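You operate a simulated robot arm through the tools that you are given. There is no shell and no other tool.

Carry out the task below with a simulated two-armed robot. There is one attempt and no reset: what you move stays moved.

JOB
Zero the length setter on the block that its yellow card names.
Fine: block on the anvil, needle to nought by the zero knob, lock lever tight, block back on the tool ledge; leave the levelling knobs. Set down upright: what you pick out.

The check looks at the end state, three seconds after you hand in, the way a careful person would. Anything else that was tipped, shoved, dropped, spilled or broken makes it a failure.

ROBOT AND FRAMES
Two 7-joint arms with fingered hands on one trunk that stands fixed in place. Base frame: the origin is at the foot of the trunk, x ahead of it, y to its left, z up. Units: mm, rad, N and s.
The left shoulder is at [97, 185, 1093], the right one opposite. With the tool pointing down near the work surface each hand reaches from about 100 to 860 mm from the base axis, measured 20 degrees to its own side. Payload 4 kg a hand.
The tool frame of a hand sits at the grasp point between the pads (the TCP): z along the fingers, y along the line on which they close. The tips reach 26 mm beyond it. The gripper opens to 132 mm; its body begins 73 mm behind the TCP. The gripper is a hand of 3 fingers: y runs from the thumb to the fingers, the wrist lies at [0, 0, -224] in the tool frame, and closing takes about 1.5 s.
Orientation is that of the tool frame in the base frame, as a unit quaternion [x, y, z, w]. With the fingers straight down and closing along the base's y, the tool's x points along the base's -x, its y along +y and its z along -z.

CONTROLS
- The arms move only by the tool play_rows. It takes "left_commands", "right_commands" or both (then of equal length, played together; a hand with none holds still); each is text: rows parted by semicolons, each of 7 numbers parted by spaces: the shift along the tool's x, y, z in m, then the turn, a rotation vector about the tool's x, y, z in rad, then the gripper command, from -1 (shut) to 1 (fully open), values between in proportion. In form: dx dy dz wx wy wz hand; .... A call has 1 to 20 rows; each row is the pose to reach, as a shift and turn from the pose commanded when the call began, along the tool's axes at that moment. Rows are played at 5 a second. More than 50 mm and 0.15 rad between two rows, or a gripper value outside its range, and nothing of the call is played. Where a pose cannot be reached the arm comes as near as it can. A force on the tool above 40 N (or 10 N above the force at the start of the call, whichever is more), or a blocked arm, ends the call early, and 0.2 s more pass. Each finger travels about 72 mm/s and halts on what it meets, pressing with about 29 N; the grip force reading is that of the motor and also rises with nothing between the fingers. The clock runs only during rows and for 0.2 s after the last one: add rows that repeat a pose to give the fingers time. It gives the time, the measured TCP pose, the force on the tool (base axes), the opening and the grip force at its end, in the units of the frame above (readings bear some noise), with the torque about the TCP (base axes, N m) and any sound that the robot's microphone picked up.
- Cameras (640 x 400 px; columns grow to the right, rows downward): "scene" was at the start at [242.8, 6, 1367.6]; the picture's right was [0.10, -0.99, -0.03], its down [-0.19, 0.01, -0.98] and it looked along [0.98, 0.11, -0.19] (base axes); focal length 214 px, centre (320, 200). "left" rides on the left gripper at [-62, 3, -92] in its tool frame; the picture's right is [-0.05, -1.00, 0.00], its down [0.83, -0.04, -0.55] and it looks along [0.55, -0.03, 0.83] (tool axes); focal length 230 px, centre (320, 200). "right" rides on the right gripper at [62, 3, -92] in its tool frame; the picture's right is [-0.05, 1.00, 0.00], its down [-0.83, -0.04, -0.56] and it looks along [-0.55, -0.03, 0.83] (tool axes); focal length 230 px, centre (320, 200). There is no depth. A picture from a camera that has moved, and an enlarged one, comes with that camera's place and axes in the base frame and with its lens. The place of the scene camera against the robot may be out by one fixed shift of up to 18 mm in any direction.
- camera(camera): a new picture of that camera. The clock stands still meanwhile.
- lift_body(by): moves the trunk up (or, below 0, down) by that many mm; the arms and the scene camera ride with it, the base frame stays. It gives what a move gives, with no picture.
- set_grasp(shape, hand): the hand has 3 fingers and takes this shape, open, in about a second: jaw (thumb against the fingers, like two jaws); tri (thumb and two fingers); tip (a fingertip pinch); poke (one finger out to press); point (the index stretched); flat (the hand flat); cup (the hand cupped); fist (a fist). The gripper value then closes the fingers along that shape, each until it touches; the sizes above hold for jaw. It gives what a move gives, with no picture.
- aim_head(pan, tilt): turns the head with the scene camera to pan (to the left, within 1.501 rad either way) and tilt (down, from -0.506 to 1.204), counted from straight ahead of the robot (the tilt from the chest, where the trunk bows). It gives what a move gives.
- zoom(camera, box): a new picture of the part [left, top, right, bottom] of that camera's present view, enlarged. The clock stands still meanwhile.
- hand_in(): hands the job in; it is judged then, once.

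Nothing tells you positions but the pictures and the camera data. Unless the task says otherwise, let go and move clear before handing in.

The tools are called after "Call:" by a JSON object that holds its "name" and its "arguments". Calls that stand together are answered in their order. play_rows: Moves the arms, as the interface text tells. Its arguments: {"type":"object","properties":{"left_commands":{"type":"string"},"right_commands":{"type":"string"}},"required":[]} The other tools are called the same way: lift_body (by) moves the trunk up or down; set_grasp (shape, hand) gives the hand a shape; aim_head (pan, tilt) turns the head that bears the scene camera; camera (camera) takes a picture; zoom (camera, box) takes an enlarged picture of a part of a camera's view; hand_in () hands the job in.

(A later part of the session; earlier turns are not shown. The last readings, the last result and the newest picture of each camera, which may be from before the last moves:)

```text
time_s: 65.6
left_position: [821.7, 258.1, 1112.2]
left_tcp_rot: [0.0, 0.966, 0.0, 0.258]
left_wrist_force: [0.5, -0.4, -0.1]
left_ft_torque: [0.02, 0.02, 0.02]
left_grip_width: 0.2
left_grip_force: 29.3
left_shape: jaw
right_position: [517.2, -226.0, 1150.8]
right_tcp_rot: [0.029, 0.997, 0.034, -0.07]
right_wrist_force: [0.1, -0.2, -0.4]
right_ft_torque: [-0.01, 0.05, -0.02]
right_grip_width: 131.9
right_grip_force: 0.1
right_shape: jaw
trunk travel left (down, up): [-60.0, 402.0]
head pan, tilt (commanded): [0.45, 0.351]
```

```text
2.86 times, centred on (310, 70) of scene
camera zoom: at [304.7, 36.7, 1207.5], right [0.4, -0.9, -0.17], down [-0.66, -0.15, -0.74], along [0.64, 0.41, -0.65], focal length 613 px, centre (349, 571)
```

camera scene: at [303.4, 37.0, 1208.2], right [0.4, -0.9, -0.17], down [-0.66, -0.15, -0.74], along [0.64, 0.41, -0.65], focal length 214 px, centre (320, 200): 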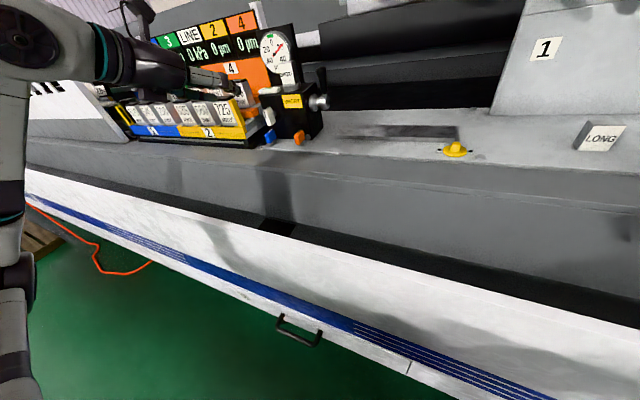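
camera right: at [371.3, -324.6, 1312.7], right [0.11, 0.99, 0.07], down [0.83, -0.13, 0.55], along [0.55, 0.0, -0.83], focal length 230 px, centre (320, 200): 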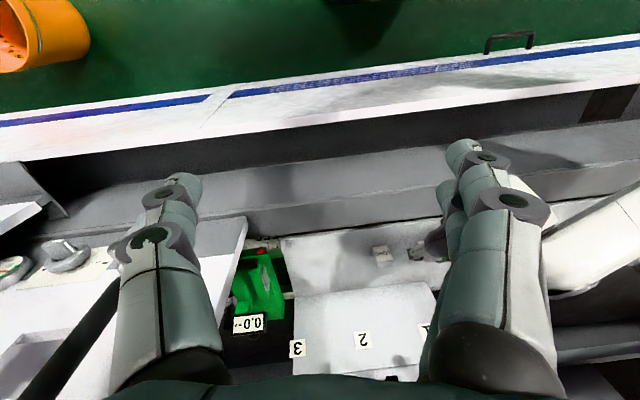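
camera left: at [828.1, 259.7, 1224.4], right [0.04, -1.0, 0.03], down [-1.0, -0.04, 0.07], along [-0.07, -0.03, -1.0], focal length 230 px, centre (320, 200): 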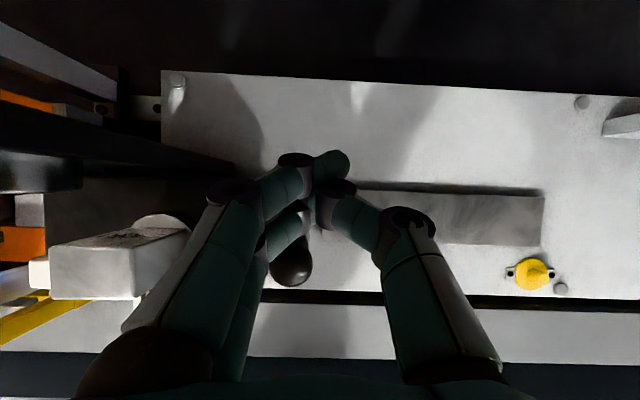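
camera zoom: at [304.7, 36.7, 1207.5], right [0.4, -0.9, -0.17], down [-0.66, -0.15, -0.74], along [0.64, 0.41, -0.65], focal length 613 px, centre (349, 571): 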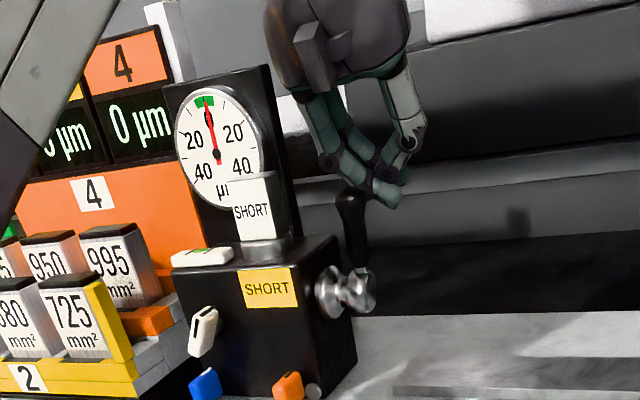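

The hand is behind the handle with about 30 mm clearance to the block. Pulling toward the robot in small steps.

Call:
{"name": "play_rows", "arguments": {"left_commands": "0.0043 0 -0.0025 0 0 0 -1; 0.0087 0 -0.005 0 0 0 -1; 0.0122 0 -0.007 0 0 0 -1; 0.0122 0 -0.007 0 0 0 -1"}}

Call:
{"name": "camera", "arguments": {"camera": "left"}}

Call:
{"name": "zoom", "arguments": {"camera": "scene", "box": [230, 0, 390, 140]}}

```text
time_s: 66.6
left_position: [807.6, 257.3, 1113.5]
left_tcp_rot: [0.0, 0.966, 0.0, 0.258]
left_wrist_force: [3.4, 2.2, 3.7]
left_ft_torque: [0.04, 0.08, -0.09]
left_grip_width: 0.2
left_grip_force: 28.6
left_shape: jaw
right_position: [517.7, -226.7, 1150.1]
right_tcp_rot: [0.029, 0.997, 0.034, -0.069]
right_wrist_force: [-0.2, -0.5, -0.4]
right_ft_torque: [0.0, -0.01, -0.02]
right_grip_width: 131.9
right_grip_force: 0.0
right_shape: jaw
trunk travel left (down, up): [-60.0, 402.0]
head pan, tilt (commanded): [0.45, 0.351]
```

```text
taken
camera left: at [814.3, 259.0, 1223.7], right [0.04, -1.0, 0.03], down [-1.0, -0.04, 0.07], along [-0.07, -0.03, -1.0], focal length 230 px, centre (320, 200)
```

left: 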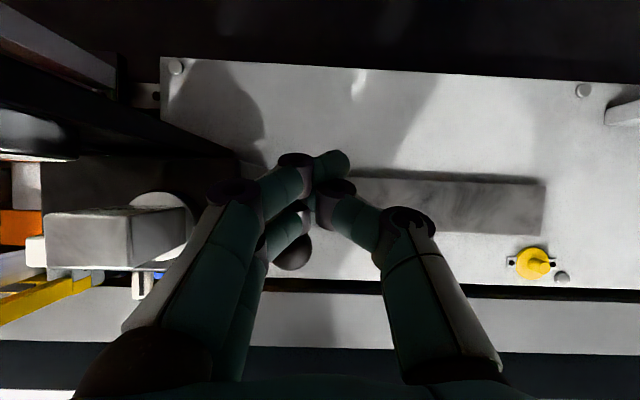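

```text
2.86 times, centred on (310, 70) of scene
camera zoom: at [305.2, 37.2, 1207.4], right [0.4, -0.9, -0.17], down [-0.66, -0.15, -0.74], along [0.64, 0.41, -0.65], focal length 613 px, centre (349, 571)
```

zoom: 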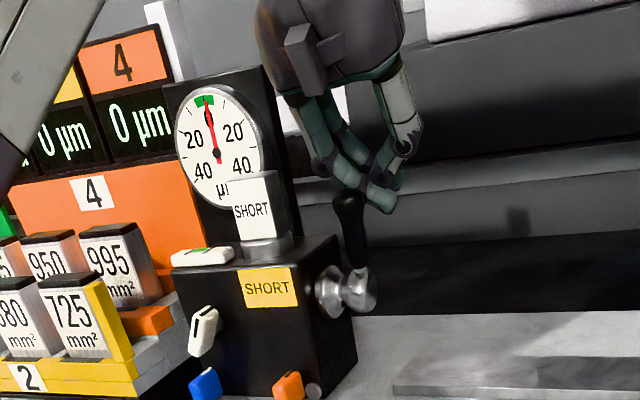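

The lever yields in this direction with only a few newtons. I'll continue pulling along its arc in stages.

Call:
{"name": "play_rows", "arguments": {"left_commands": "0.0043 0 -0.0025 0 0 0 -1; 0.0087 0 -0.005 0 0 0 -1; 0.0122 0 -0.007 0 0 0 -1; 0.0122 0 -0.007 0 0 0 -1"}}

Call:
{"name": "camera", "arguments": {"camera": "left"}}

Call:
{"name": "zoom", "arguments": {"camera": "scene", "box": [230, 0, 390, 140]}}

```text
time_s: 67.6
left_position: [793.5, 258.2, 1112.8]
left_tcp_rot: [0.001, 0.966, -0.001, 0.258]
left_wrist_force: [2.2, 0.7, 2.6]
left_ft_torque: [0.06, 0.03, -0.05]
left_grip_width: 0.0
left_grip_force: 29.0
left_shape: jaw
right_position: [516.1, -227.0, 1150.2]
right_tcp_rot: [0.029, 0.997, 0.034, -0.07]
right_wrist_force: [-0.5, 1.3, -0.1]
right_ft_torque: [0.0, -0.04, 0.0]
right_grip_width: 131.8
right_grip_force: 0.1
right_shape: jaw
trunk travel left (down, up): [-60.0, 402.0]
head pan, tilt (commanded): [0.45, 0.351]
```

```text
taken
camera left: at [800.3, 259.4, 1222.8], right [0.04, -1.0, 0.03], down [-1.0, -0.04, 0.07], along [-0.07, -0.03, -1.0], focal length 230 px, centre (320, 200)
```

left: 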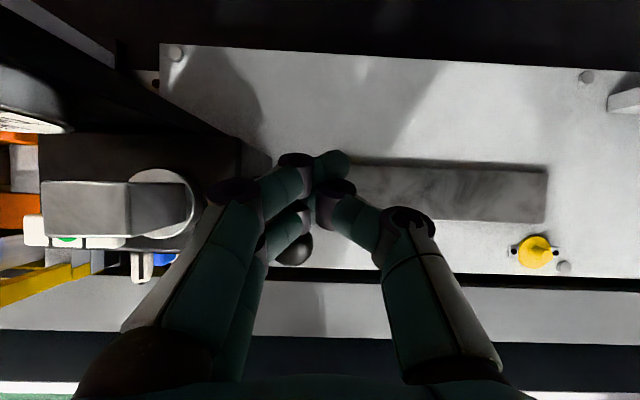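

```text
2.86 times, centred on (310, 70) of scene
camera zoom: at [305.0, 36.9, 1207.4], right [0.4, -0.9, -0.17], down [-0.66, -0.15, -0.74], along [0.64, 0.41, -0.65], focal length 613 px, centre (349, 571)
```

zoom: 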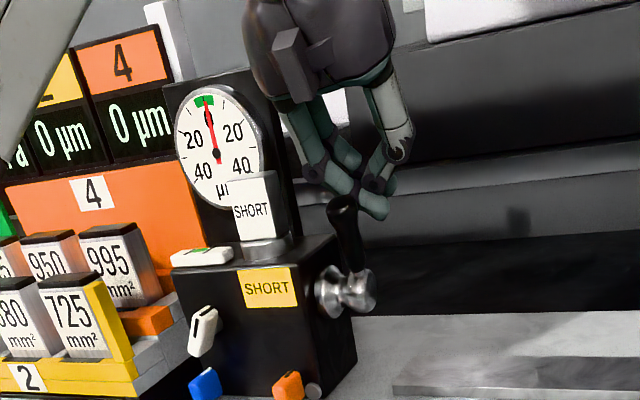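

The lever turns easily. Continuing along the arc.

Call:
{"name": "play_rows", "arguments": {"left_commands": "0.0083 0 -0.0036 0 0 0 -1; 0.0166 0 -0.0072 0 0 0 -1; 0.0256 0 -0.008 0 0 0 -1; 0.0347 0 -0.0089 0 0 0 -1; 0.0347 0 -0.0089 0 0 0 -1"}}

Call:
{"name": "camera", "arguments": {"camera": "left"}}

Call:
{"name": "zoom", "arguments": {"camera": "scene", "box": [230, 0, 390, 140]}}

```text
time_s: 68.8
left_position: [757.7, 258.2, 1103.2]
left_tcp_rot: [0.0, 0.966, 0.0, 0.258]
left_wrist_force: [2.8, 1.2, 0.7]
left_ft_torque: [0.01, -0.02, -0.03]
left_grip_width: 0.0
left_grip_force: 29.1
left_shape: jaw
right_position: [516.7, -226.6, 1148.9]
right_tcp_rot: [0.03, 0.996, 0.034, -0.071]
right_wrist_force: [-0.4, 0.3, -0.4]
right_ft_torque: [0.0, 0.0, 0.0]
right_grip_width: 132.2
right_grip_force: 0.1
right_shape: jaw
trunk travel left (down, up): [-60.0, 402.0]
head pan, tilt (commanded): [0.45, 0.351]
```

```text
taken
camera left: at [764.6, 260.1, 1213.1], right [0.04, -1.0, 0.03], down [-1.0, -0.04, 0.07], along [-0.07, -0.03, -1.0], focal length 230 px, centre (320, 200)
```

left: 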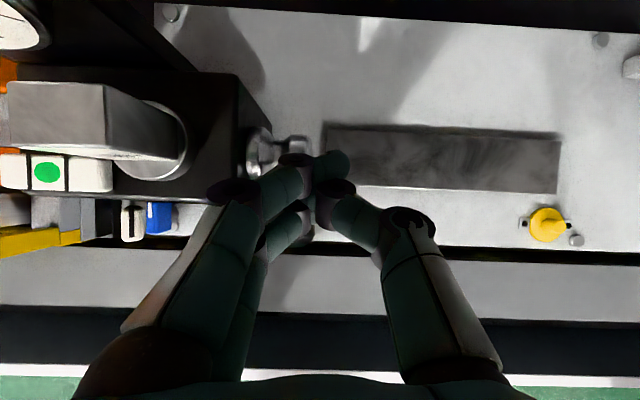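

```text
2.86 times, centred on (310, 70) of scene
camera zoom: at [305.3, 36.8, 1207.3], right [0.4, -0.9, -0.17], down [-0.66, -0.15, -0.74], along [0.64, 0.41, -0.65], focal length 613 px, centre (349, 571)
```

zoom: 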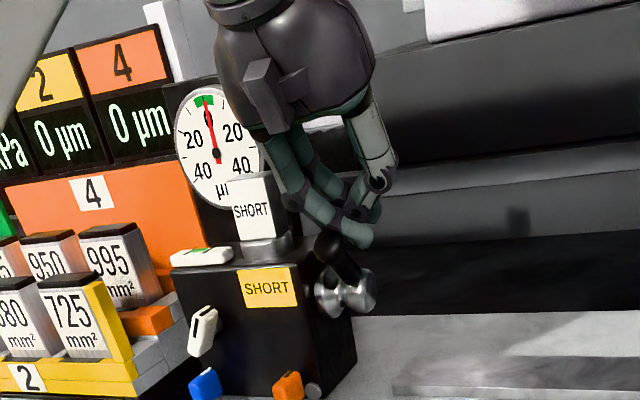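

The lever is at roughly 50° and still light. Continuing, now more downward.

Call:
{"name": "play_rows", "arguments": {"left_commands": "0.0082 0 0.0022 0 0 0 -1; 0.0164 0 0.0044 0 0 0 -1; 0.0164 0 0.0044 0 0 0 -1"}}

Call:
{"name": "zoom", "arguments": {"camera": "scene", "box": [230, 0, 390, 140]}}

Call:
{"name": "camera", "arguments": {"camera": "left"}}

```text
time_s: 69.6
left_position: [745.6, 259.6, 1090.9]
left_tcp_rot: [0.001, 0.966, 0.0, 0.258]
left_wrist_force: [0.8, -0.6, 1.7]
left_ft_torque: [0.05, 0.01, 0.02]
left_grip_width: 0.0
left_grip_force: 28.8
left_shape: jaw
right_position: [517.0, -227.7, 1150.0]
right_tcp_rot: [0.029, 0.996, 0.034, -0.071]
right_wrist_force: [0.4, -1.1, 0.1]
right_ft_torque: [-0.04, -0.04, 0.02]
right_grip_width: 132.0
right_grip_force: 0.0
right_shape: jaw
trunk travel left (down, up): [-60.0, 402.0]
head pan, tilt (commanded): [0.45, 0.351]
```

```text
2.86 times, centred on (310, 70) of scene
camera zoom: at [304.9, 36.7, 1207.4], right [0.4, -0.9, -0.17], down [-0.66, -0.15, -0.74], along [0.64, 0.41, -0.65], focal length 613 px, centre (349, 571)
```

zoom: 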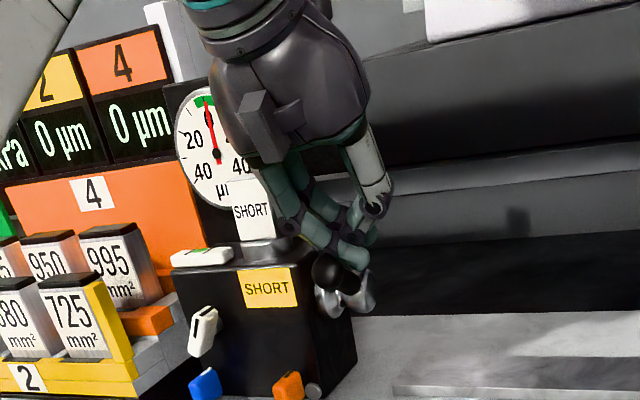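

```text
taken
camera left: at [752.8, 260.4, 1201.2], right [0.04, -1.0, 0.03], down [-1.0, -0.04, 0.07], along [-0.07, -0.03, -1.0], focal length 230 px, centre (320, 200)
```

left: 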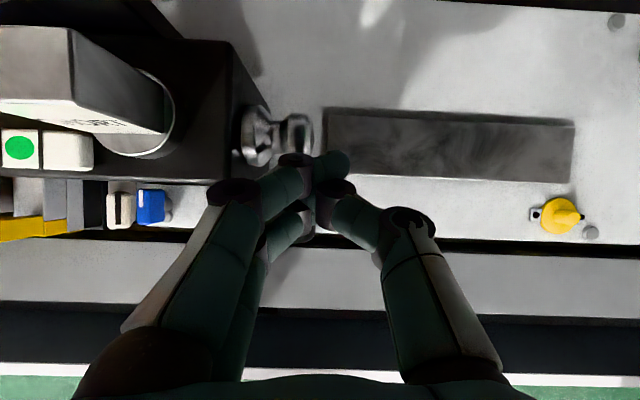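

Still free. Next stage downward.

Call:
{"name": "play_rows", "arguments": {"left_commands": "0.0051 0 0.0028 0 0 0 -1; 0.0102 0 0.0057 0 0 0 -1; 0.0153 0 0.0085 0 0 0 -1; 0.0153 0 0.0085 0 0 0 -1"}}

Call:
{"name": "zoom", "arguments": {"camera": "scene", "box": [230, 0, 390, 140]}}

Call:
{"name": "camera", "arguments": {"camera": "left"}}

```text
time_s: 70.6
left_position: [737.0, 256.6, 1076.0]
left_tcp_rot: [0.0, 0.966, 0.0, 0.258]
left_wrist_force: [1.6, 0.9, 3.6]
left_ft_torque: [0.02, -0.08, -0.01]
left_grip_width: 0.0
left_grip_force: 29.0
left_shape: jaw
right_position: [516.7, -226.7, 1149.9]
right_tcp_rot: [0.029, 0.997, 0.034, -0.07]
right_wrist_force: [-0.5, -0.6, -0.6]
right_ft_torque: [0.01, -0.04, 0.0]
right_grip_width: 132.0
right_grip_force: 0.1
right_shape: jaw
trunk travel left (down, up): [-60.0, 402.0]
head pan, tilt (commanded): [0.45, 0.351]
```

```text
2.86 times, centred on (310, 70) of scene
camera zoom: at [304.9, 36.8, 1207.4], right [0.4, -0.9, -0.17], down [-0.66, -0.15, -0.74], along [0.64, 0.41, -0.65], focal length 613 px, centre (349, 571)
```

zoom: 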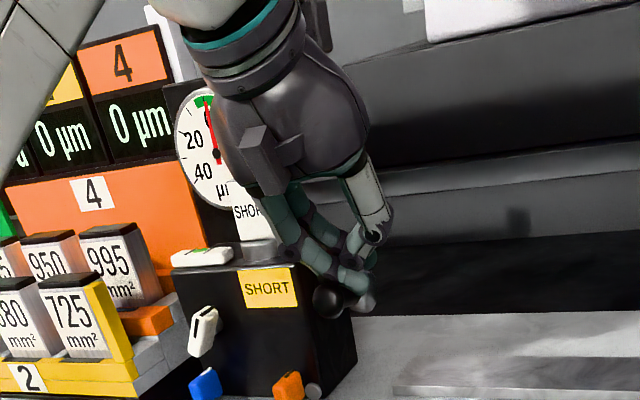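

```text
taken
camera left: at [743.8, 259.4, 1186.9], right [0.04, -1.0, 0.03], down [-1.0, -0.04, 0.07], along [-0.07, -0.03, -1.0], focal length 230 px, centre (320, 200)
```

left: 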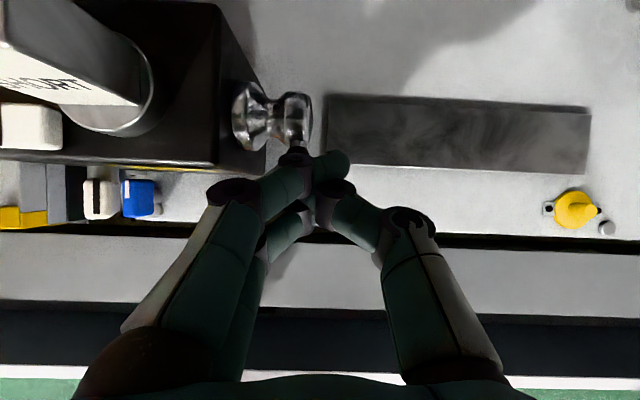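

Lever close to horizontal toward the robot, still light. Pushing further down.

Call:
{"name": "play_rows", "arguments": {"left_commands": "0.0041 0 0.0045 0 0 0 -1; 0.0083 0 0.0091 0 0 0 -1; 0.0124 0 0.0136 0 0 0 -1; 0.0124 0 0.0136 0 0 0 -1"}}

Call:
{"name": "zoom", "arguments": {"camera": "scene", "box": [230, 0, 390, 140]}}

Call:
{"name": "camera", "arguments": {"camera": "left"}}

```text
time_s: 71.6
left_position: [733.0, 256.2, 1063.0]
left_tcp_rot: [0.001, 0.965, 0.0, 0.262]
left_wrist_force: [7.5, -3.1, 26.9]
left_ft_torque: [0.17, -0.32, -0.14]
left_grip_width: 0.0
left_grip_force: 28.9
left_shape: jaw
right_position: [515.2, -229.0, 1151.5]
right_tcp_rot: [0.029, 0.997, 0.035, -0.069]
right_wrist_force: [-0.3, -0.1, 0.9]
right_ft_torque: [0.01, 0.0, 0.02]
right_grip_width: 132.2
right_grip_force: 0.1
right_shape: jaw
trunk travel left (down, up): [-60.0, 402.0]
head pan, tilt (commanded): [0.45, 0.351]
```

```text
2.86 times, centred on (310, 70) of scene
camera zoom: at [303.0, 35.2, 1208.6], right [0.4, -0.9, -0.17], down [-0.66, -0.15, -0.74], along [0.64, 0.41, -0.65], focal length 613 px, centre (349, 571)
```

zoom: 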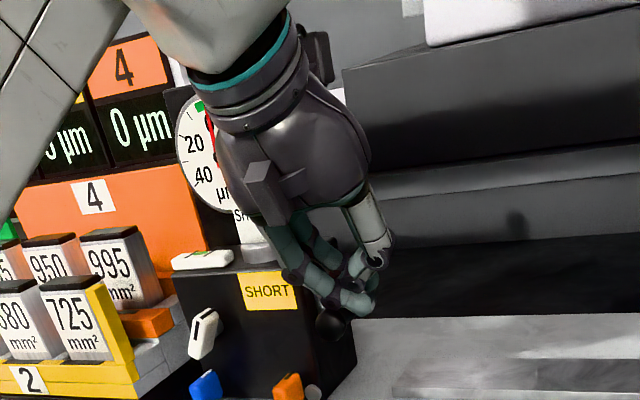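

```text
taken
camera left: at [737.8, 257.3, 1174.5], right [0.04, -1.0, 0.03], down [-1.0, -0.04, 0.06], along [-0.06, -0.03, -1.0], focal length 230 px, centre (320, 200)
```

left: 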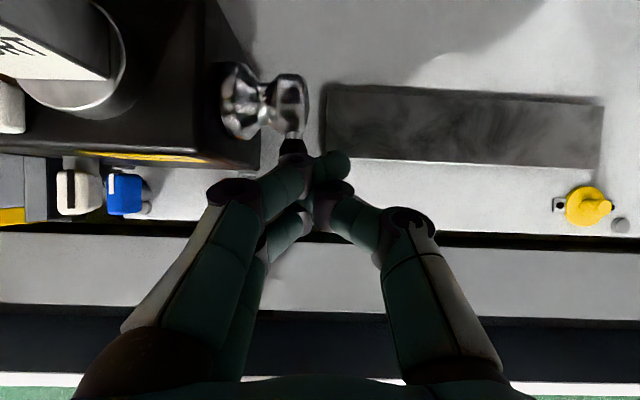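

The force has risen to 27 N, so the lever has met its tight stop. I'll press 2 mm more to seat it, then check.

Call:
{"name": "play_rows", "arguments": {"left_commands": "0.0005 0 0.0009 0 0 0 -1; 0.001 0 0.0017 0 0 0 -1; 0.001 0 0.0017 0 0 0 -1"}}

Call:
{"name": "zoom", "arguments": {"camera": "left", "box": [180, 40, 420, 220]}}

```text
time_s: 72.4
left_position: [730.9, 255.6, 1062.1]
left_tcp_rot: [0.001, 0.965, -0.001, 0.262]
left_wrist_force: [7.0, -4.4, 32.6]
left_ft_torque: [0.29, -0.33, -0.11]
left_grip_width: 0.0
left_grip_force: 28.7
left_shape: jaw
right_position: [512.7, -229.1, 1150.8]
right_tcp_rot: [0.03, 0.997, 0.035, -0.069]
right_wrist_force: [-0.8, -0.1, -0.1]
right_ft_torque: [-0.01, 0.01, 0.0]
right_grip_width: 131.8
right_grip_force: 0.0
right_shape: jaw
trunk travel left (down, up): [-60.0, 402.0]
head pan, tilt (commanded): [0.45, 0.351]
```

```text
2.22 times, centred on (300, 130) of left
camera zoom: at [737.1, 256.5, 1173.5], right [0.04, -1.0, 0.03], down [-1.0, -0.04, 0.06], along [-0.06, -0.03, -1.0], focal length 511 px, centre (364, 356)
```

zoom: 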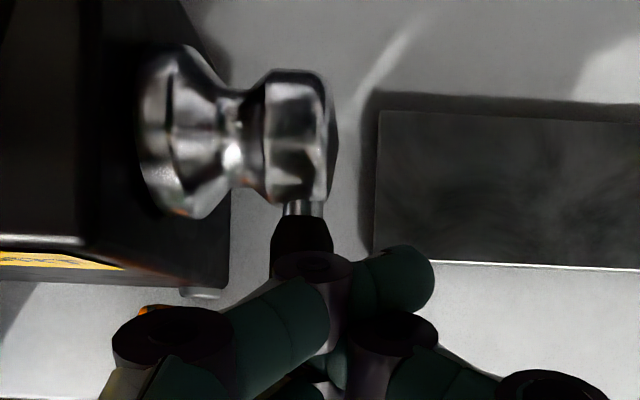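

The lever holds firm at 33 N: tight, pointing toward the robot. I'll lift the hand straight off it and check lever and dial.

Call:
{"name": "play_rows", "arguments": {"left_commands": "-0.015 0 -0.026 0 0 0 -1; -0.035 0 -0.061 0 0 0 -1; -0.055 0 -0.096 0 0 0 -1; -0.042 0 -0.1035 0 0 0 -1; -0.029 0 -0.111 0 0 0 -1; -0.029 0 -0.111 0 0 0 -1"}}

Call:
{"name": "camera", "arguments": {"camera": "left"}}

Call:
{"name": "zoom", "arguments": {"camera": "scene", "box": [230, 0, 390, 140]}}

Call:
{"name": "zoom", "arguments": {"camera": "scene", "box": [260, 20, 310, 70]}}

```text
time_s: 73.8
left_position: [703.2, 255.2, 1166.5]
left_tcp_rot: [0.001, 0.966, -0.001, 0.257]
left_wrist_force: [-0.6, -0.3, 0.1]
left_ft_torque: [-0.02, -0.02, 0.01]
left_grip_width: 0.0
left_grip_force: 28.8
left_shape: jaw
right_position: [515.9, -228.0, 1149.2]
right_tcp_rot: [0.03, 0.996, 0.034, -0.07]
right_wrist_force: [-0.2, -0.5, 0.2]
right_ft_torque: [-0.02, 0.01, 0.02]
right_grip_width: 132.0
right_grip_force: 0.0
right_shape: jaw
trunk travel left (down, up): [-60.0, 402.0]
head pan, tilt (commanded): [0.45, 0.351]
```

```text
taken
camera left: at [709.8, 257.4, 1278.1], right [0.04, -1.0, 0.03], down [-1.0, -0.04, 0.07], along [-0.07, -0.03, -1.0], focal length 230 px, centre (320, 200)
```

left: 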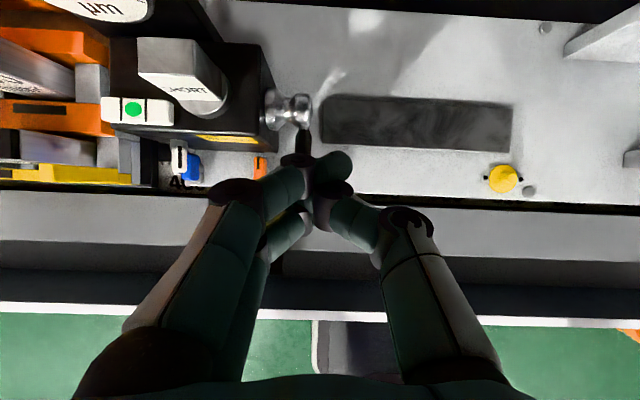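

```text
2.86 times, centred on (310, 70) of scene
camera zoom: at [305.3, 36.9, 1207.2], right [0.4, -0.9, -0.17], down [-0.66, -0.15, -0.74], along [0.64, 0.41, -0.65], focal length 613 px, centre (349, 571)
```

zoom: 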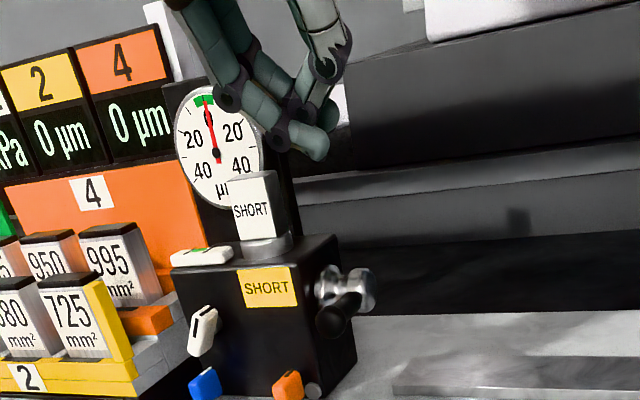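

```text
8.00 times, centred on (285, 45) of scene
camera zoom: at [305.3, 36.9, 1207.2], right [0.4, -0.9, -0.17], down [-0.66, -0.15, -0.74], along [0.64, 0.41, -0.65], focal length 1716 px, centre (600, 1440)
```

zoom: 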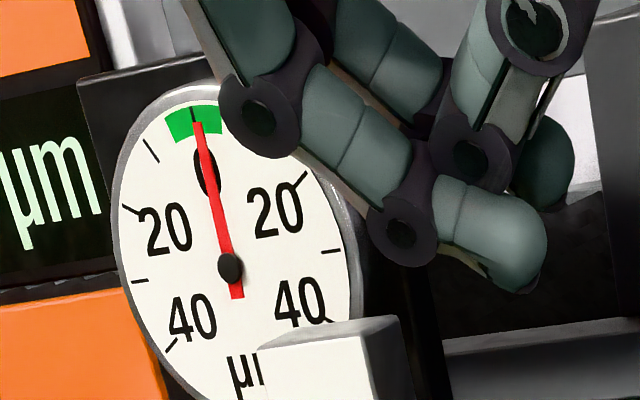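

The lever is locked and the needle remains on nought. A closer zoom on the needle tip to be sure.

Call:
{"name": "zoom", "arguments": {"camera": "scene", "box": [268, 30, 288, 46]}}

```text
16.00 times, centred on (278, 38) of scene
camera zoom: at [305.3, 36.9, 1207.2], right [0.4, -0.9, -0.17], down [-0.66, -0.15, -0.74], along [0.64, 0.41, -0.65], focal length 3432 px, centre (992, 2792)
```

zoom: 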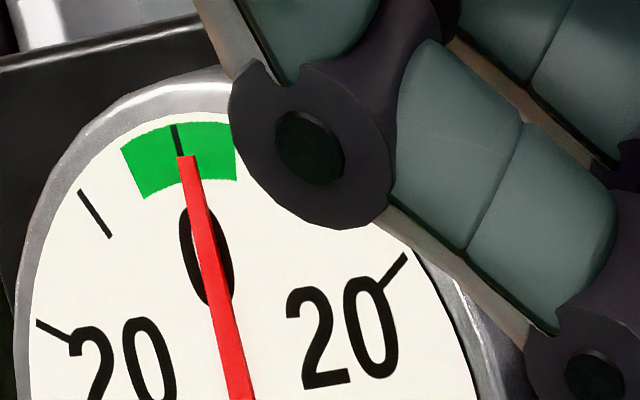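

The needle is within about half a micron of nought, well inside the green. Now I'll open the hand, go back to the 30° tilt and line up with the block on the anvil.

Call:
{"name": "play_rows", "arguments": {"left_commands": "0.0137 0.025 -0.0078 0 -0.131 0 -0.8; 0.0273 0.05 -0.0157 0 -0.262 0 -0.6; 0.041 0.075 -0.0235 0 -0.393 0 -0.4; 0.0547 0.1 -0.0313 0 -0.5236 0 -0.25; 0.0547 0.1 -0.0313 0 -0.5236 0 -0.25; 0.0547 0.1 -0.0313 0 -0.5236 0 -0.25"}}

Call:
{"name": "camera", "arguments": {"camera": "left"}}

Call:
{"name": "zoom", "arguments": {"camera": "left", "box": [220, 0, 420, 125]}}

```text
time_s: 75.2
left_position: [640.6, 358.0, 1166.0]
left_tcp_rot: [0.001, 0.867, 0.0, 0.499]
left_wrist_force: [0.0, 0.3, 1.1]
left_ft_torque: [-0.03, -0.03, -0.04]
left_grip_width: 49.3
left_grip_force: 0.0
left_shape: jaw
right_position: [517.1, -225.9, 1149.4]
right_tcp_rot: [0.029, 0.997, 0.034, -0.069]
right_wrist_force: [-0.3, -0.1, 0.5]
right_ft_torque: [-0.02, -0.01, 0.02]
right_grip_width: 131.7
right_grip_force: 0.1
right_shape: jaw
trunk travel left (down, up): [-60.0, 402.0]
head pan, tilt (commanded): [0.45, 0.351]
```

```text
taken
camera left: at [590.8, 360.1, 1266.1], right [0.03, -1.0, 0.04], down [-0.9, -0.04, -0.44], along [0.44, -0.03, -0.9], focal length 230 px, centre (320, 200)
```

left: 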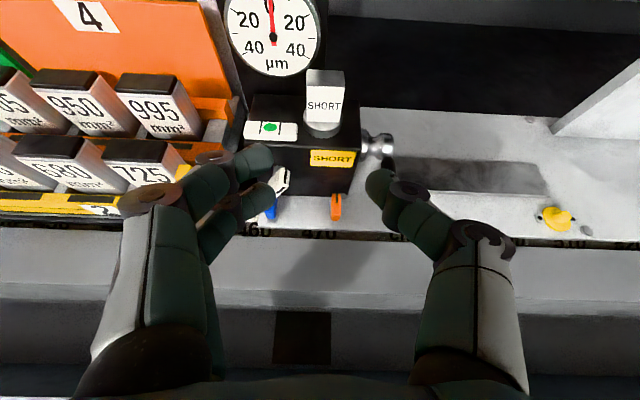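

```text
3.20 times, centred on (320, 62) of left
camera zoom: at [590.8, 360.1, 1266.1], right [0.03, -1.0, 0.04], down [-0.9, -0.04, -0.44], along [0.44, -0.03, -0.9], focal length 736 px, centre (320, 640)
```

zoom: 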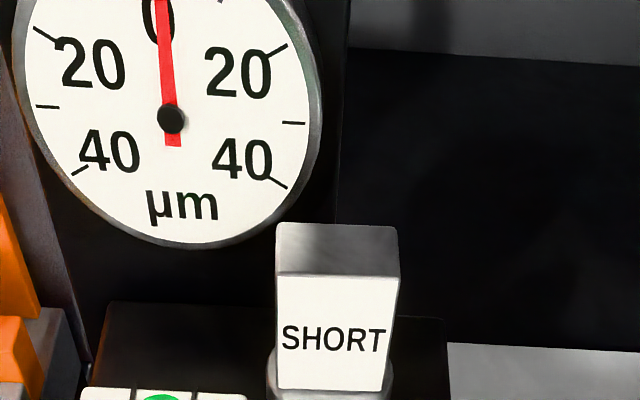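

The block stands undisturbed on the anvil. I'll retrace my exit path: forward at 15 mm above the grip height.

Call:
{"name": "play_rows", "arguments": {"left_commands": "0.0113 -0.0018 0.0155 0 0 0 -0.25; 0.0226 -0.0036 0.0309 0 0 0 -0.25; 0.0028 -0.0036 0.0651 0 0 0 -0.25; -0.0162 -0.0036 0.098 0 0 0 -0.25; -0.0347 -0.0036 0.131 0 0 0 -0.25; -0.0347 -0.0036 0.131 0 0 0 -0.25"}}

Call:
{"name": "zoom", "arguments": {"camera": "left", "box": [180, 100, 460, 290]}}

```text
time_s: 76.6
left_position: [772.5, 353.0, 1133.3]
left_tcp_rot: [0.002, 0.867, -0.001, 0.499]
left_wrist_force: [-0.3, 0.1, -0.5]
left_ft_torque: [-0.01, 0.01, 0.02]
left_grip_width: 48.9
left_grip_force: 0.0
left_shape: jaw
right_position: [515.7, -224.9, 1149.9]
right_tcp_rot: [0.029, 0.997, 0.034, -0.07]
right_wrist_force: [-0.5, 0.2, -0.2]
right_ft_torque: [0.0, -0.04, 0.01]
right_grip_width: 131.9
right_grip_force: 0.1
right_shape: jaw
trunk travel left (down, up): [-60.0, 402.0]
head pan, tilt (commanded): [0.45, 0.351]
```

```text
2.11 times, centred on (320, 195) of left
camera zoom: at [722.7, 355.3, 1233.0], right [0.03, -1.0, 0.04], down [-0.9, -0.04, -0.44], along [0.44, -0.03, -0.9], focal length 484 px, centre (320, 210)
```

zoom: 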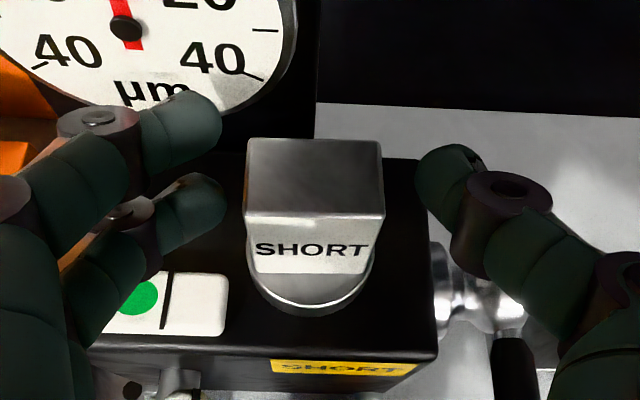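

The fingers straddle the block from above. Descending 17 mm to the grip height.

Call:
{"name": "play_rows", "arguments": {"left_commands": "0.0052 0 0.0024 0 0 0 -0.25; 0.0103 0 0.0048 0 0 0 -0.25; 0.0155 0 0.0072 0 0 0 -0.25; 0.0155 0 0.0072 0 0 0 -0.25"}}

Call:
{"name": "zoom", "arguments": {"camera": "left", "box": [180, 100, 460, 290]}}

```text
time_s: 77.6
left_position: [770.1, 354.8, 1115.1]
left_tcp_rot: [0.0, 0.866, 0.0, 0.499]
left_wrist_force: [-0.2, 0.2, -0.3]
left_ft_torque: [0.01, 0.0, 0.03]
left_grip_width: 49.1
left_grip_force: 0.0
left_shape: jaw
right_position: [515.9, -227.1, 1150.0]
right_tcp_rot: [0.03, 0.997, 0.034, -0.069]
right_wrist_force: [-0.5, -0.4, 0.3]
right_ft_torque: [0.0, 0.03, -0.02]
right_grip_width: 131.8
right_grip_force: 0.0
right_shape: jaw
trunk travel left (down, up): [-60.0, 402.0]
head pan, tilt (commanded): [0.45, 0.351]
```

```text
2.11 times, centred on (320, 195) of left
camera zoom: at [721.1, 356.0, 1214.5], right [0.03, -1.0, 0.04], down [-0.9, -0.04, -0.44], along [0.44, -0.03, -0.9], focal length 484 px, centre (320, 210)
```

zoom: 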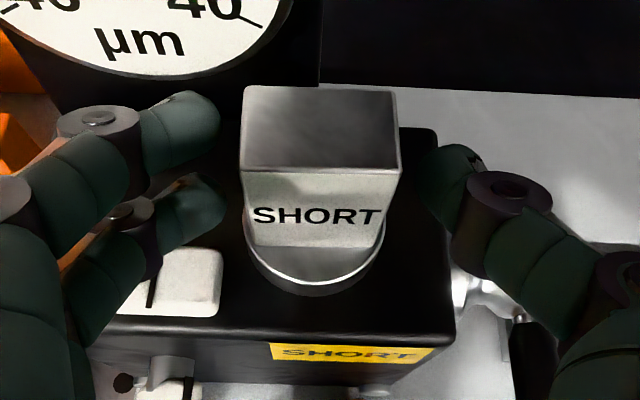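

Aligned as before. Closing on the block.

Call:
{"name": "play_rows", "arguments": {"left_commands": "0 0 0 0 0 0 -0.35; 0 0 0 0 0 0 -0.5; 0 0 0 0 0 0 -0.7; 0 0 0 0 0 0 -1; 0 0 0 0 0 0 -1; 0 0 0 0 0 0 -1"}}

Call:
{"name": "zoom", "arguments": {"camera": "left", "box": [180, 100, 460, 290]}}

```text
time_s: 79.0
left_position: [769.9, 354.4, 1114.1]
left_tcp_rot: [0.001, 0.867, 0.0, 0.499]
left_wrist_force: [0.0, -0.1, 0.4]
left_ft_torque: [0.01, -0.01, 0.01]
left_grip_width: 30.1
left_grip_force: 29.1
left_shape: jaw
right_position: [516.6, -225.6, 1149.9]
right_tcp_rot: [0.029, 0.997, 0.034, -0.07]
right_wrist_force: [-0.9, -0.5, -0.1]
right_ft_torque: [0.02, -0.02, -0.01]
right_grip_width: 131.9
right_grip_force: 0.0
right_shape: jaw
trunk travel left (down, up): [-60.0, 402.0]
head pan, tilt (commanded): [0.45, 0.351]
```

```text
2.11 times, centred on (320, 195) of left
camera zoom: at [721.4, 356.2, 1214.3], right [0.03, -1.0, 0.04], down [-0.9, -0.04, -0.44], along [0.44, -0.03, -0.9], focal length 484 px, centre (320, 210)
```

zoom: 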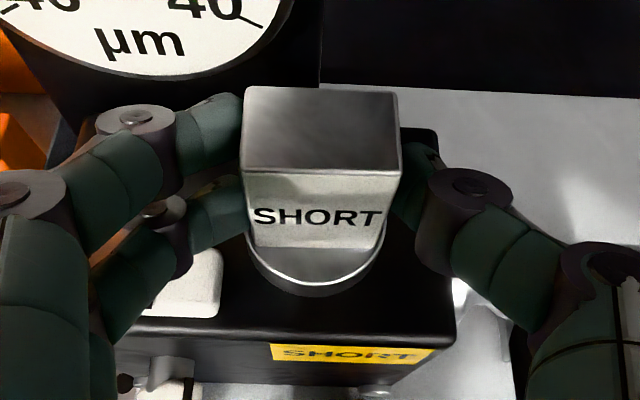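

Good grip. Lifting the block straight off the anvil and backing out.

Call:
{"name": "play_rows", "arguments": {"left_commands": "-0.0087 0 -0.005 0 0 0 -1; -0.026 0 -0.015 0 0 0 -1; -0.0476 0 -0.0275 0 0 0 -1; -0.0351 0 -0.0492 0 0 0 -1; -0.0126 0 -0.0881 0 0 0 -1; -0.0126 0 -0.0881 0 0 0 -1"}}

Call:
{"name": "camera", "arguments": {"camera": "left"}}

Call:
{"name": "zoom", "arguments": {"camera": "scene", "box": [220, 0, 380, 150]}}

```text
time_s: 80.4
left_position: [702.4, 358.1, 1167.5]
left_tcp_rot: [0.0, 0.867, 0.0, 0.499]
left_wrist_force: [-0.4, -0.1, -3.3]
left_ft_torque: [0.03, 0.09, 0.0]
left_grip_width: 30.2
left_grip_force: 29.2
left_shape: jaw
right_position: [517.8, -226.2, 1148.4]
right_tcp_rot: [0.029, 0.996, 0.034, -0.071]
right_wrist_force: [-0.6, 0.4, -0.3]
right_ft_torque: [-0.01, 0.0, 0.0]
right_grip_width: 131.9
right_grip_force: 0.1
right_shape: jaw
trunk travel left (down, up): [-60.0, 402.0]
head pan, tilt (commanded): [0.45, 0.351]
```

```text
taken
camera left: at [653.1, 359.5, 1267.1], right [0.03, -1.0, 0.04], down [-0.9, -0.04, -0.44], along [0.44, -0.03, -0.9], focal length 230 px, centre (320, 200)
```

left: 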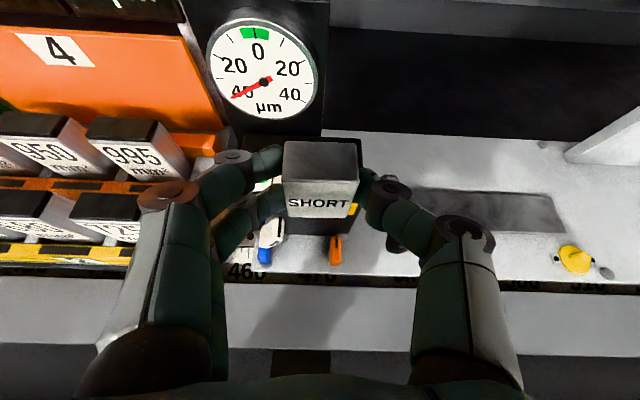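

```text
2.67 times, centred on (300, 75) of scene
camera zoom: at [306.3, 36.8, 1206.8], right [0.4, -0.9, -0.17], down [-0.66, -0.15, -0.74], along [0.64, 0.41, -0.65], focal length 572 px, centre (373, 533)
```

zoom: 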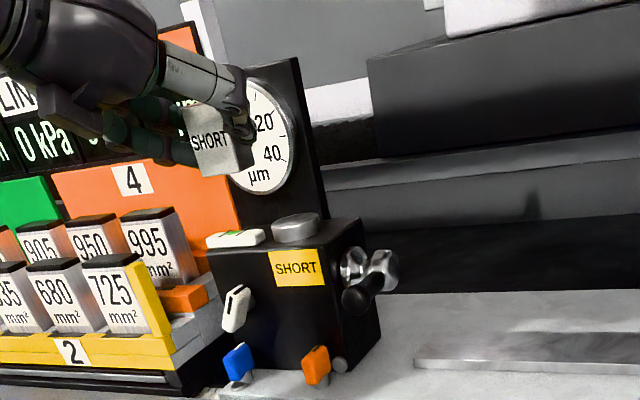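

The needle returned to its rest stop without the block, as expected. Before carrying the block right I'll check the right hand's surroundings, since the left wrist will pass near it.

Call:
{"name": "camera", "arguments": {"camera": "right"}}

Call:
{"name": "aim_head", "arguments": {"pan": -0.3, "tilt": 0.2}}

Call:
{"name": "camera", "arguments": {"camera": "scene"}}

```text
taken
camera right: at [469.5, -228.7, 1249.0], right [0.11, 0.99, 0.06], down [0.9, -0.13, 0.43], along [0.43, 0.0, -0.9], focal length 230 px, centre (320, 200)
```

right: 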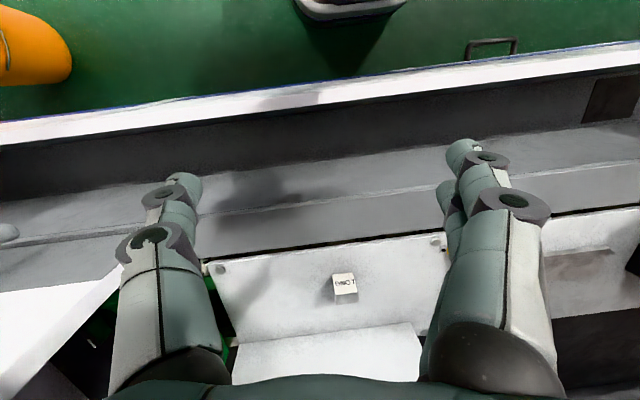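

```text
time_s: 81.5
left_position: [702.1, 358.6, 1167.6]
left_tcp_rot: [0.0, 0.867, 0.0, 0.498]
left_wrist_force: [0.2, -0.2, -3.1]
left_ft_torque: [-0.02, 0.05, 0.02]
left_grip_width: 30.0
left_grip_force: 28.5
left_shape: jaw
right_position: [516.6, -226.8, 1149.7]
right_tcp_rot: [0.03, 0.997, 0.034, -0.07]
right_wrist_force: [-0.2, 1.0, 0.7]
right_ft_torque: [0.01, 0.0, 0.02]
right_grip_width: 131.8
right_grip_force: 0.1
right_shape: jaw
trunk travel left (down, up): [-60.0, 402.0]
head pan, tilt (commanded): [-0.3, 0.201]
```

```text
taken
camera scene: at [315.6, -30.8, 1218.0], right [-0.27, -0.96, 0.12], down [-0.57, 0.06, -0.82], along [0.78, -0.29, -0.56], focal length 214 px, centre (320, 200)
```

scene: 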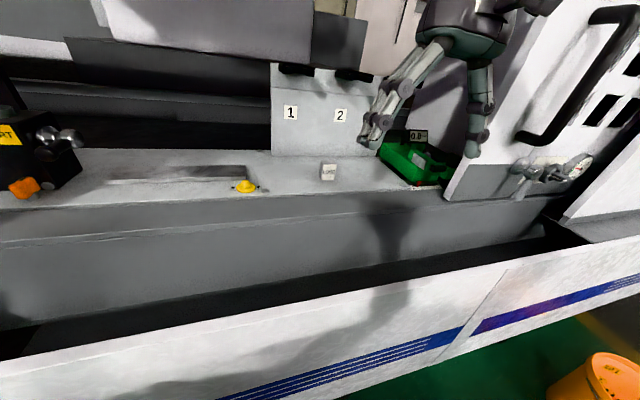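

The right hand has the white cabinet close on its right, so I'll draw it back toward the robot instead, giving the left wrist room.

Call:
{"name": "play_rows", "arguments": {"right_commands": "0.03 0 -0.01 0 0 0 1; 0.06 0 -0.02 0 0 0 1; 0.09 -0.01 -0.03 0 0 0 1; 0.12 -0.02 -0.04 0 0 0 1; 0.12 -0.02 -0.04 0 0 0 1"}}

Call:
{"name": "camera", "arguments": {"camera": "scene"}}

```text
time_s: 82.7
left_position: [702.6, 359.1, 1168.5]
left_tcp_rot: [0.0, 0.867, 0.0, 0.499]
left_wrist_force: [-0.4, 0.5, -3.2]
left_ft_torque: [0.0, 0.03, 0.03]
left_grip_width: 30.1
left_grip_force: 29.0
left_shape: jaw
right_position: [412.5, -198.0, 1152.1]
right_tcp_rot: [0.029, 0.997, 0.035, -0.07]
right_wrist_force: [0.5, 0.4, -0.8]
right_ft_torque: [0.03, 0.03, 0.0]
right_grip_width: 131.8
right_grip_force: 0.2
right_shape: jaw
right hand out of reach, approached as far as the arm can: row 1, 2, 3, 4, 5
trunk travel left (down, up): [-60.0, 402.0]
head pan, tilt (commanded): [-0.3, 0.201]
```

```text
taken
camera scene: at [315.9, -31.0, 1217.9], right [-0.27, -0.96, 0.12], down [-0.57, 0.06, -0.82], along [0.78, -0.29, -0.56], focal length 214 px, centre (320, 200)
```

scene: 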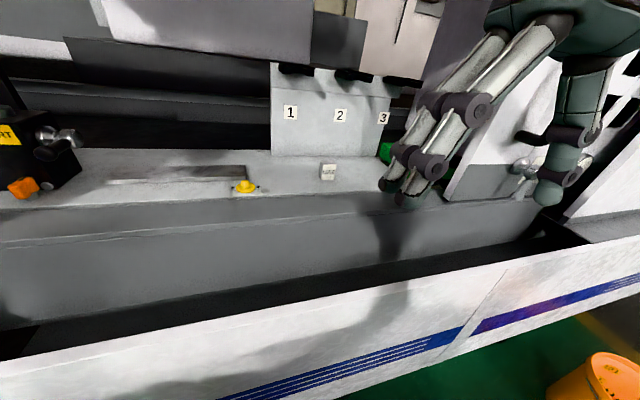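

Moving the right hand a bit further right and closing its fingers for more room.

Call:
{"name": "play_rows", "arguments": {"right_commands": "0 -0.03 -0.01 0 0 0 0.6; 0 -0.06 -0.02 0 0 0 0.2; 0 -0.1 -0.03 0 0 0 -0.2; 0 -0.13 -0.03 0 0 0 -0.6; 0 -0.13 -0.03 0 0 0 -0.6"}}

Call:
{"name": "camera", "arguments": {"camera": "scene"}}

```text
time_s: 83.9
left_position: [702.3, 360.2, 1168.0]
left_tcp_rot: [0.001, 0.867, 0.0, 0.499]
left_wrist_force: [-1.1, 0.9, -2.0]
left_ft_torque: [0.0, 0.04, 0.0]
left_grip_width: 30.2
left_grip_force: 29.1
left_shape: jaw
right_position: [431.1, -254.3, 1105.3]
right_tcp_rot: [0.029, 0.997, 0.034, -0.07]
right_wrist_force: [-0.8, -0.3, -0.3]
right_ft_torque: [0.0, -0.01, -0.04]
right_grip_width: 26.9
right_grip_force: 0.1
right_shape: jaw
right hand out of reach, approached as far as the arm can: row 1, 2, 3, 4, 5
trunk travel left (down, up): [-60.0, 402.0]
head pan, tilt (commanded): [-0.3, 0.201]
```

```text
taken
camera scene: at [315.4, -30.6, 1218.2], right [-0.27, -0.96, 0.12], down [-0.57, 0.06, -0.82], along [0.78, -0.29, -0.56], focal length 214 px, centre (320, 200)
```

scene: 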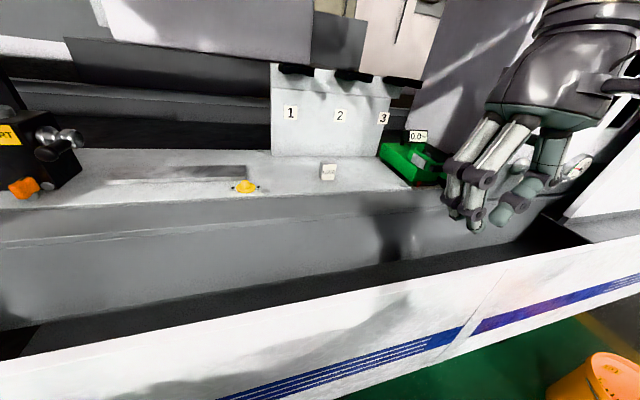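

The way is clear. Carrying the block back to the right, in front of its old place.

Call:
{"name": "play_rows", "arguments": {"left_commands": "0.002 -0.03 0 0 0 0 -1; 0.004 -0.072 0 0 0 0 -1; 0.006 -0.115 0 0 0 0 -1; 0.008 -0.16 0 0 0 0 -1; 0.01 -0.205 0 0 0 0 -1; 0.012 -0.25 0 0 0 0 -1; 0.014 -0.295 0 0 0 0 -1; 0.016 -0.34 0 0 0 0 -1; 0.018 -0.385 -0.0014 0 0 0 -1; 0.02 -0.43 -0.0014 0 0 0 -1; 0.0216 -0.462 -0.0014 0 0 0 -1; 0.0216 -0.462 -0.0014 0 0 0 -1"}}

Call:
{"name": "camera", "arguments": {"camera": "left"}}

Call:
{"name": "camera", "arguments": {"camera": "scene"}}

```text
time_s: 86.5
left_position: [685.6, -106.2, 1151.1]
left_tcp_rot: [0.0, 0.867, 0.0, 0.499]
left_wrist_force: [-0.6, 0.2, -3.1]
left_ft_torque: [-0.01, 0.05, -0.04]
left_grip_width: 30.3
left_grip_force: 29.2
left_shape: jaw
right_position: [431.9, -255.2, 1105.9]
right_tcp_rot: [0.03, 0.997, 0.035, -0.069]
right_wrist_force: [0.5, 0.1, -0.3]
right_ft_torque: [-0.02, -0.02, 0.01]
right_grip_width: 27.0
right_grip_force: 0.1
right_shape: jaw
trunk travel left (down, up): [-60.0, 402.0]
head pan, tilt (commanded): [-0.3, 0.201]
```

```text
taken
camera left: at [636.5, -104.1, 1249.5], right [0.03, -1.0, 0.04], down [-0.9, -0.04, -0.44], along [0.44, -0.03, -0.9], focal length 230 px, centre (320, 200)
```

left: 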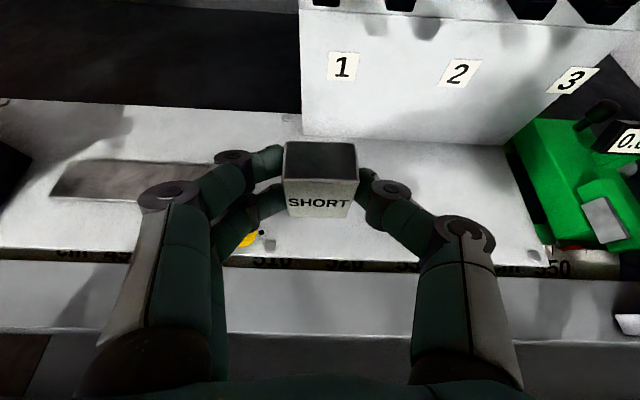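

```text
taken
camera scene: at [315.7, -30.6, 1218.0], right [-0.27, -0.96, 0.12], down [-0.57, 0.06, -0.82], along [0.78, -0.29, -0.56], focal length 214 px, centre (320, 200)
```

scene: 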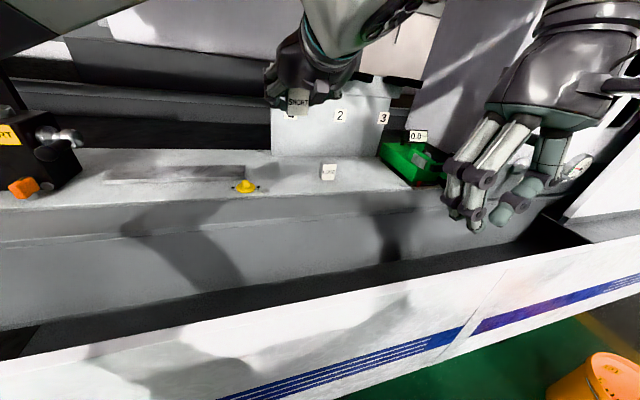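

Block held level in front of its old spot. Moving forward and down to about 55 mm above the ledge.

Call:
{"name": "play_rows", "arguments": {"left_commands": "0.0161 0.0008 0.0271 0 0 0 -1; 0.0322 0.0016 0.0543 0 0 0 -1; 0.0483 0.0024 0.0814 0 0 0 -1; 0.0644 0.0032 0.1085 0 0 0 -1; 0.0644 0.0032 0.1085 0 0 0 -1"}}

Call:
{"name": "camera", "arguments": {"camera": "left"}}

Call:
{"name": "zoom", "arguments": {"camera": "scene", "box": [220, 60, 420, 220]}}

```text
time_s: 87.7
left_position: [747.2, -105.3, 1042.7]
left_tcp_rot: [0.0, 0.866, 0.001, 0.5]
left_wrist_force: [-0.3, -0.6, -2.5]
left_ft_torque: [-0.02, 0.03, 0.03]
left_grip_width: 29.9
left_grip_force: 28.8
left_shape: jaw
right_position: [430.1, -256.0, 1105.5]
right_tcp_rot: [0.029, 0.997, 0.034, -0.069]
right_wrist_force: [-0.2, 0.1, 1.3]
right_ft_torque: [-0.02, -0.03, -0.01]
right_grip_width: 26.9
right_grip_force: 0.1
right_shape: jaw
trunk travel left (down, up): [-60.0, 402.0]
head pan, tilt (commanded): [-0.3, 0.201]
```

```text
taken
camera left: at [698.2, -103.2, 1141.4], right [0.03, -1.0, 0.04], down [-0.9, -0.04, -0.44], along [0.44, -0.03, -0.9], focal length 230 px, centre (320, 200)
```

left: 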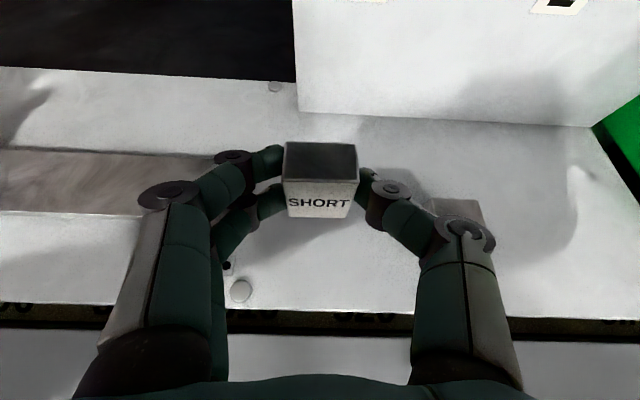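

```text
2.50 times, centred on (320, 140) of scene
camera zoom: at [314.9, -31.4, 1218.4], right [-0.27, -0.96, 0.12], down [-0.56, 0.06, -0.82], along [0.78, -0.29, -0.56], focal length 536 px, centre (320, 350)
```

zoom: 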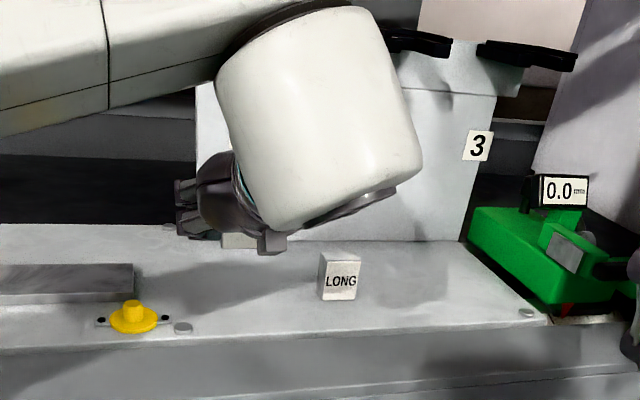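

Lined up. Descending to about 7 mm above the ledge.

Call:
{"name": "play_rows", "arguments": {"left_commands": "0.0141 0.001 0.0083 0 0 0 -1; 0.0282 0.002 0.0165 0 0 0 -1; 0.0423 0.002 0.0248 0 0 0 -1; 0.0423 0.002 0.0248 0 0 0 -1"}}

Call:
{"name": "camera", "arguments": {"camera": "left"}}

```text
time_s: 88.7
left_position: [750.2, -103.6, 991.2]
left_tcp_rot: [0.0, 0.866, 0.0, 0.499]
left_wrist_force: [0.4, 0.0, -2.9]
left_ft_torque: [-0.01, 0.04, 0.01]
left_grip_width: 29.8
left_grip_force: 29.0
left_shape: jaw
right_position: [431.2, -256.6, 1104.3]
right_tcp_rot: [0.029, 0.996, 0.035, -0.07]
right_wrist_force: [0.4, 0.6, 0.3]
right_ft_torque: [0.02, 0.04, -0.01]
right_grip_width: 26.8
right_grip_force: 0.1
right_shape: jaw
trunk travel left (down, up): [-60.0, 402.0]
head pan, tilt (commanded): [-0.3, 0.201]
```

```text
taken
camera left: at [699.6, -100.5, 1091.0], right [0.03, -1.0, 0.04], down [-0.9, -0.04, -0.44], along [0.44, -0.03, -0.9], focal length 230 px, centre (320, 200)
```

left: 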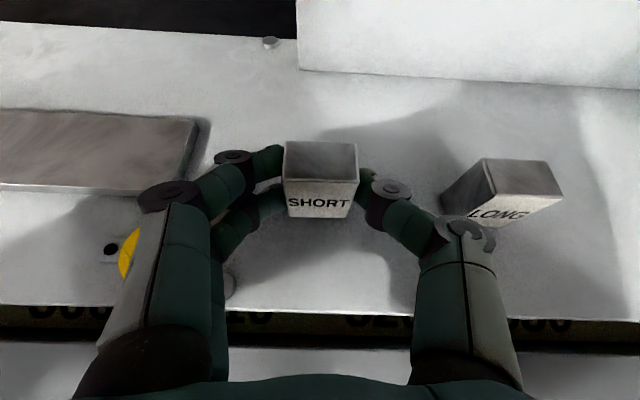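

About 6 mm above. Lowering by 1 mm per row and watching the force.

Call:
{"name": "play_rows", "arguments": {"left_commands": "0.0009 0 0.0005 0 0 0 -1; 0.0017 0 0.001 0 0 0 -1; 0.0026 0 0.0015 0 0 0 -1; 0.0035 0 0.002 0 0 0 -1; 0.0035 0 0.002 0 0 0 -1"}}

```text
time_s: 89.9
left_position: [749.0, -102.3, 986.5]
left_tcp_rot: [0.001, 0.867, 0.0, 0.499]
left_wrist_force: [-0.2, 0.3, -2.5]
left_ft_torque: [0.0, -0.01, 0.01]
left_grip_width: 30.0
left_grip_force: 29.0
left_shape: jaw
right_position: [431.7, -256.2, 1105.0]
right_tcp_rot: [0.03, 0.997, 0.035, -0.069]
right_wrist_force: [0.0, 1.1, 0.0]
right_ft_torque: [-0.03, 0.0, 0.03]
right_grip_width: 27.0
right_grip_force: 0.0
right_shape: jaw
trunk travel left (down, up): [-60.0, 402.0]
head pan, tilt (commanded): [-0.3, 0.201]
```

Call:
{"name": "play_rows", "arguments": {"left_commands": "0.0009 0 0.0005 0 0 0 -1; 0.0017 0 0.001 0 0 0 -1; 0.0017 0 0.001 0 0 0 -1"}}

```text
time_s: 90.7
left_position: [748.4, -101.3, 986.0]
left_tcp_rot: [0.001, 0.867, 0.0, 0.498]
left_wrist_force: [-0.8, 0.2, -2.5]
left_ft_torque: [-0.02, 0.01, 0.0]
left_grip_width: 30.0
left_grip_force: 29.5
left_shape: jaw
right_position: [431.2, -256.0, 1104.8]
right_tcp_rot: [0.03, 0.997, 0.034, -0.07]
right_wrist_force: [-0.1, -0.3, -0.1]
right_ft_torque: [0.0, -0.02, -0.03]
right_grip_width: 26.8
right_grip_force: 0.1
right_shape: jaw
trunk travel left (down, up): [-60.0, 402.0]
head pan, tilt (commanded): [-0.3, 0.201]
```

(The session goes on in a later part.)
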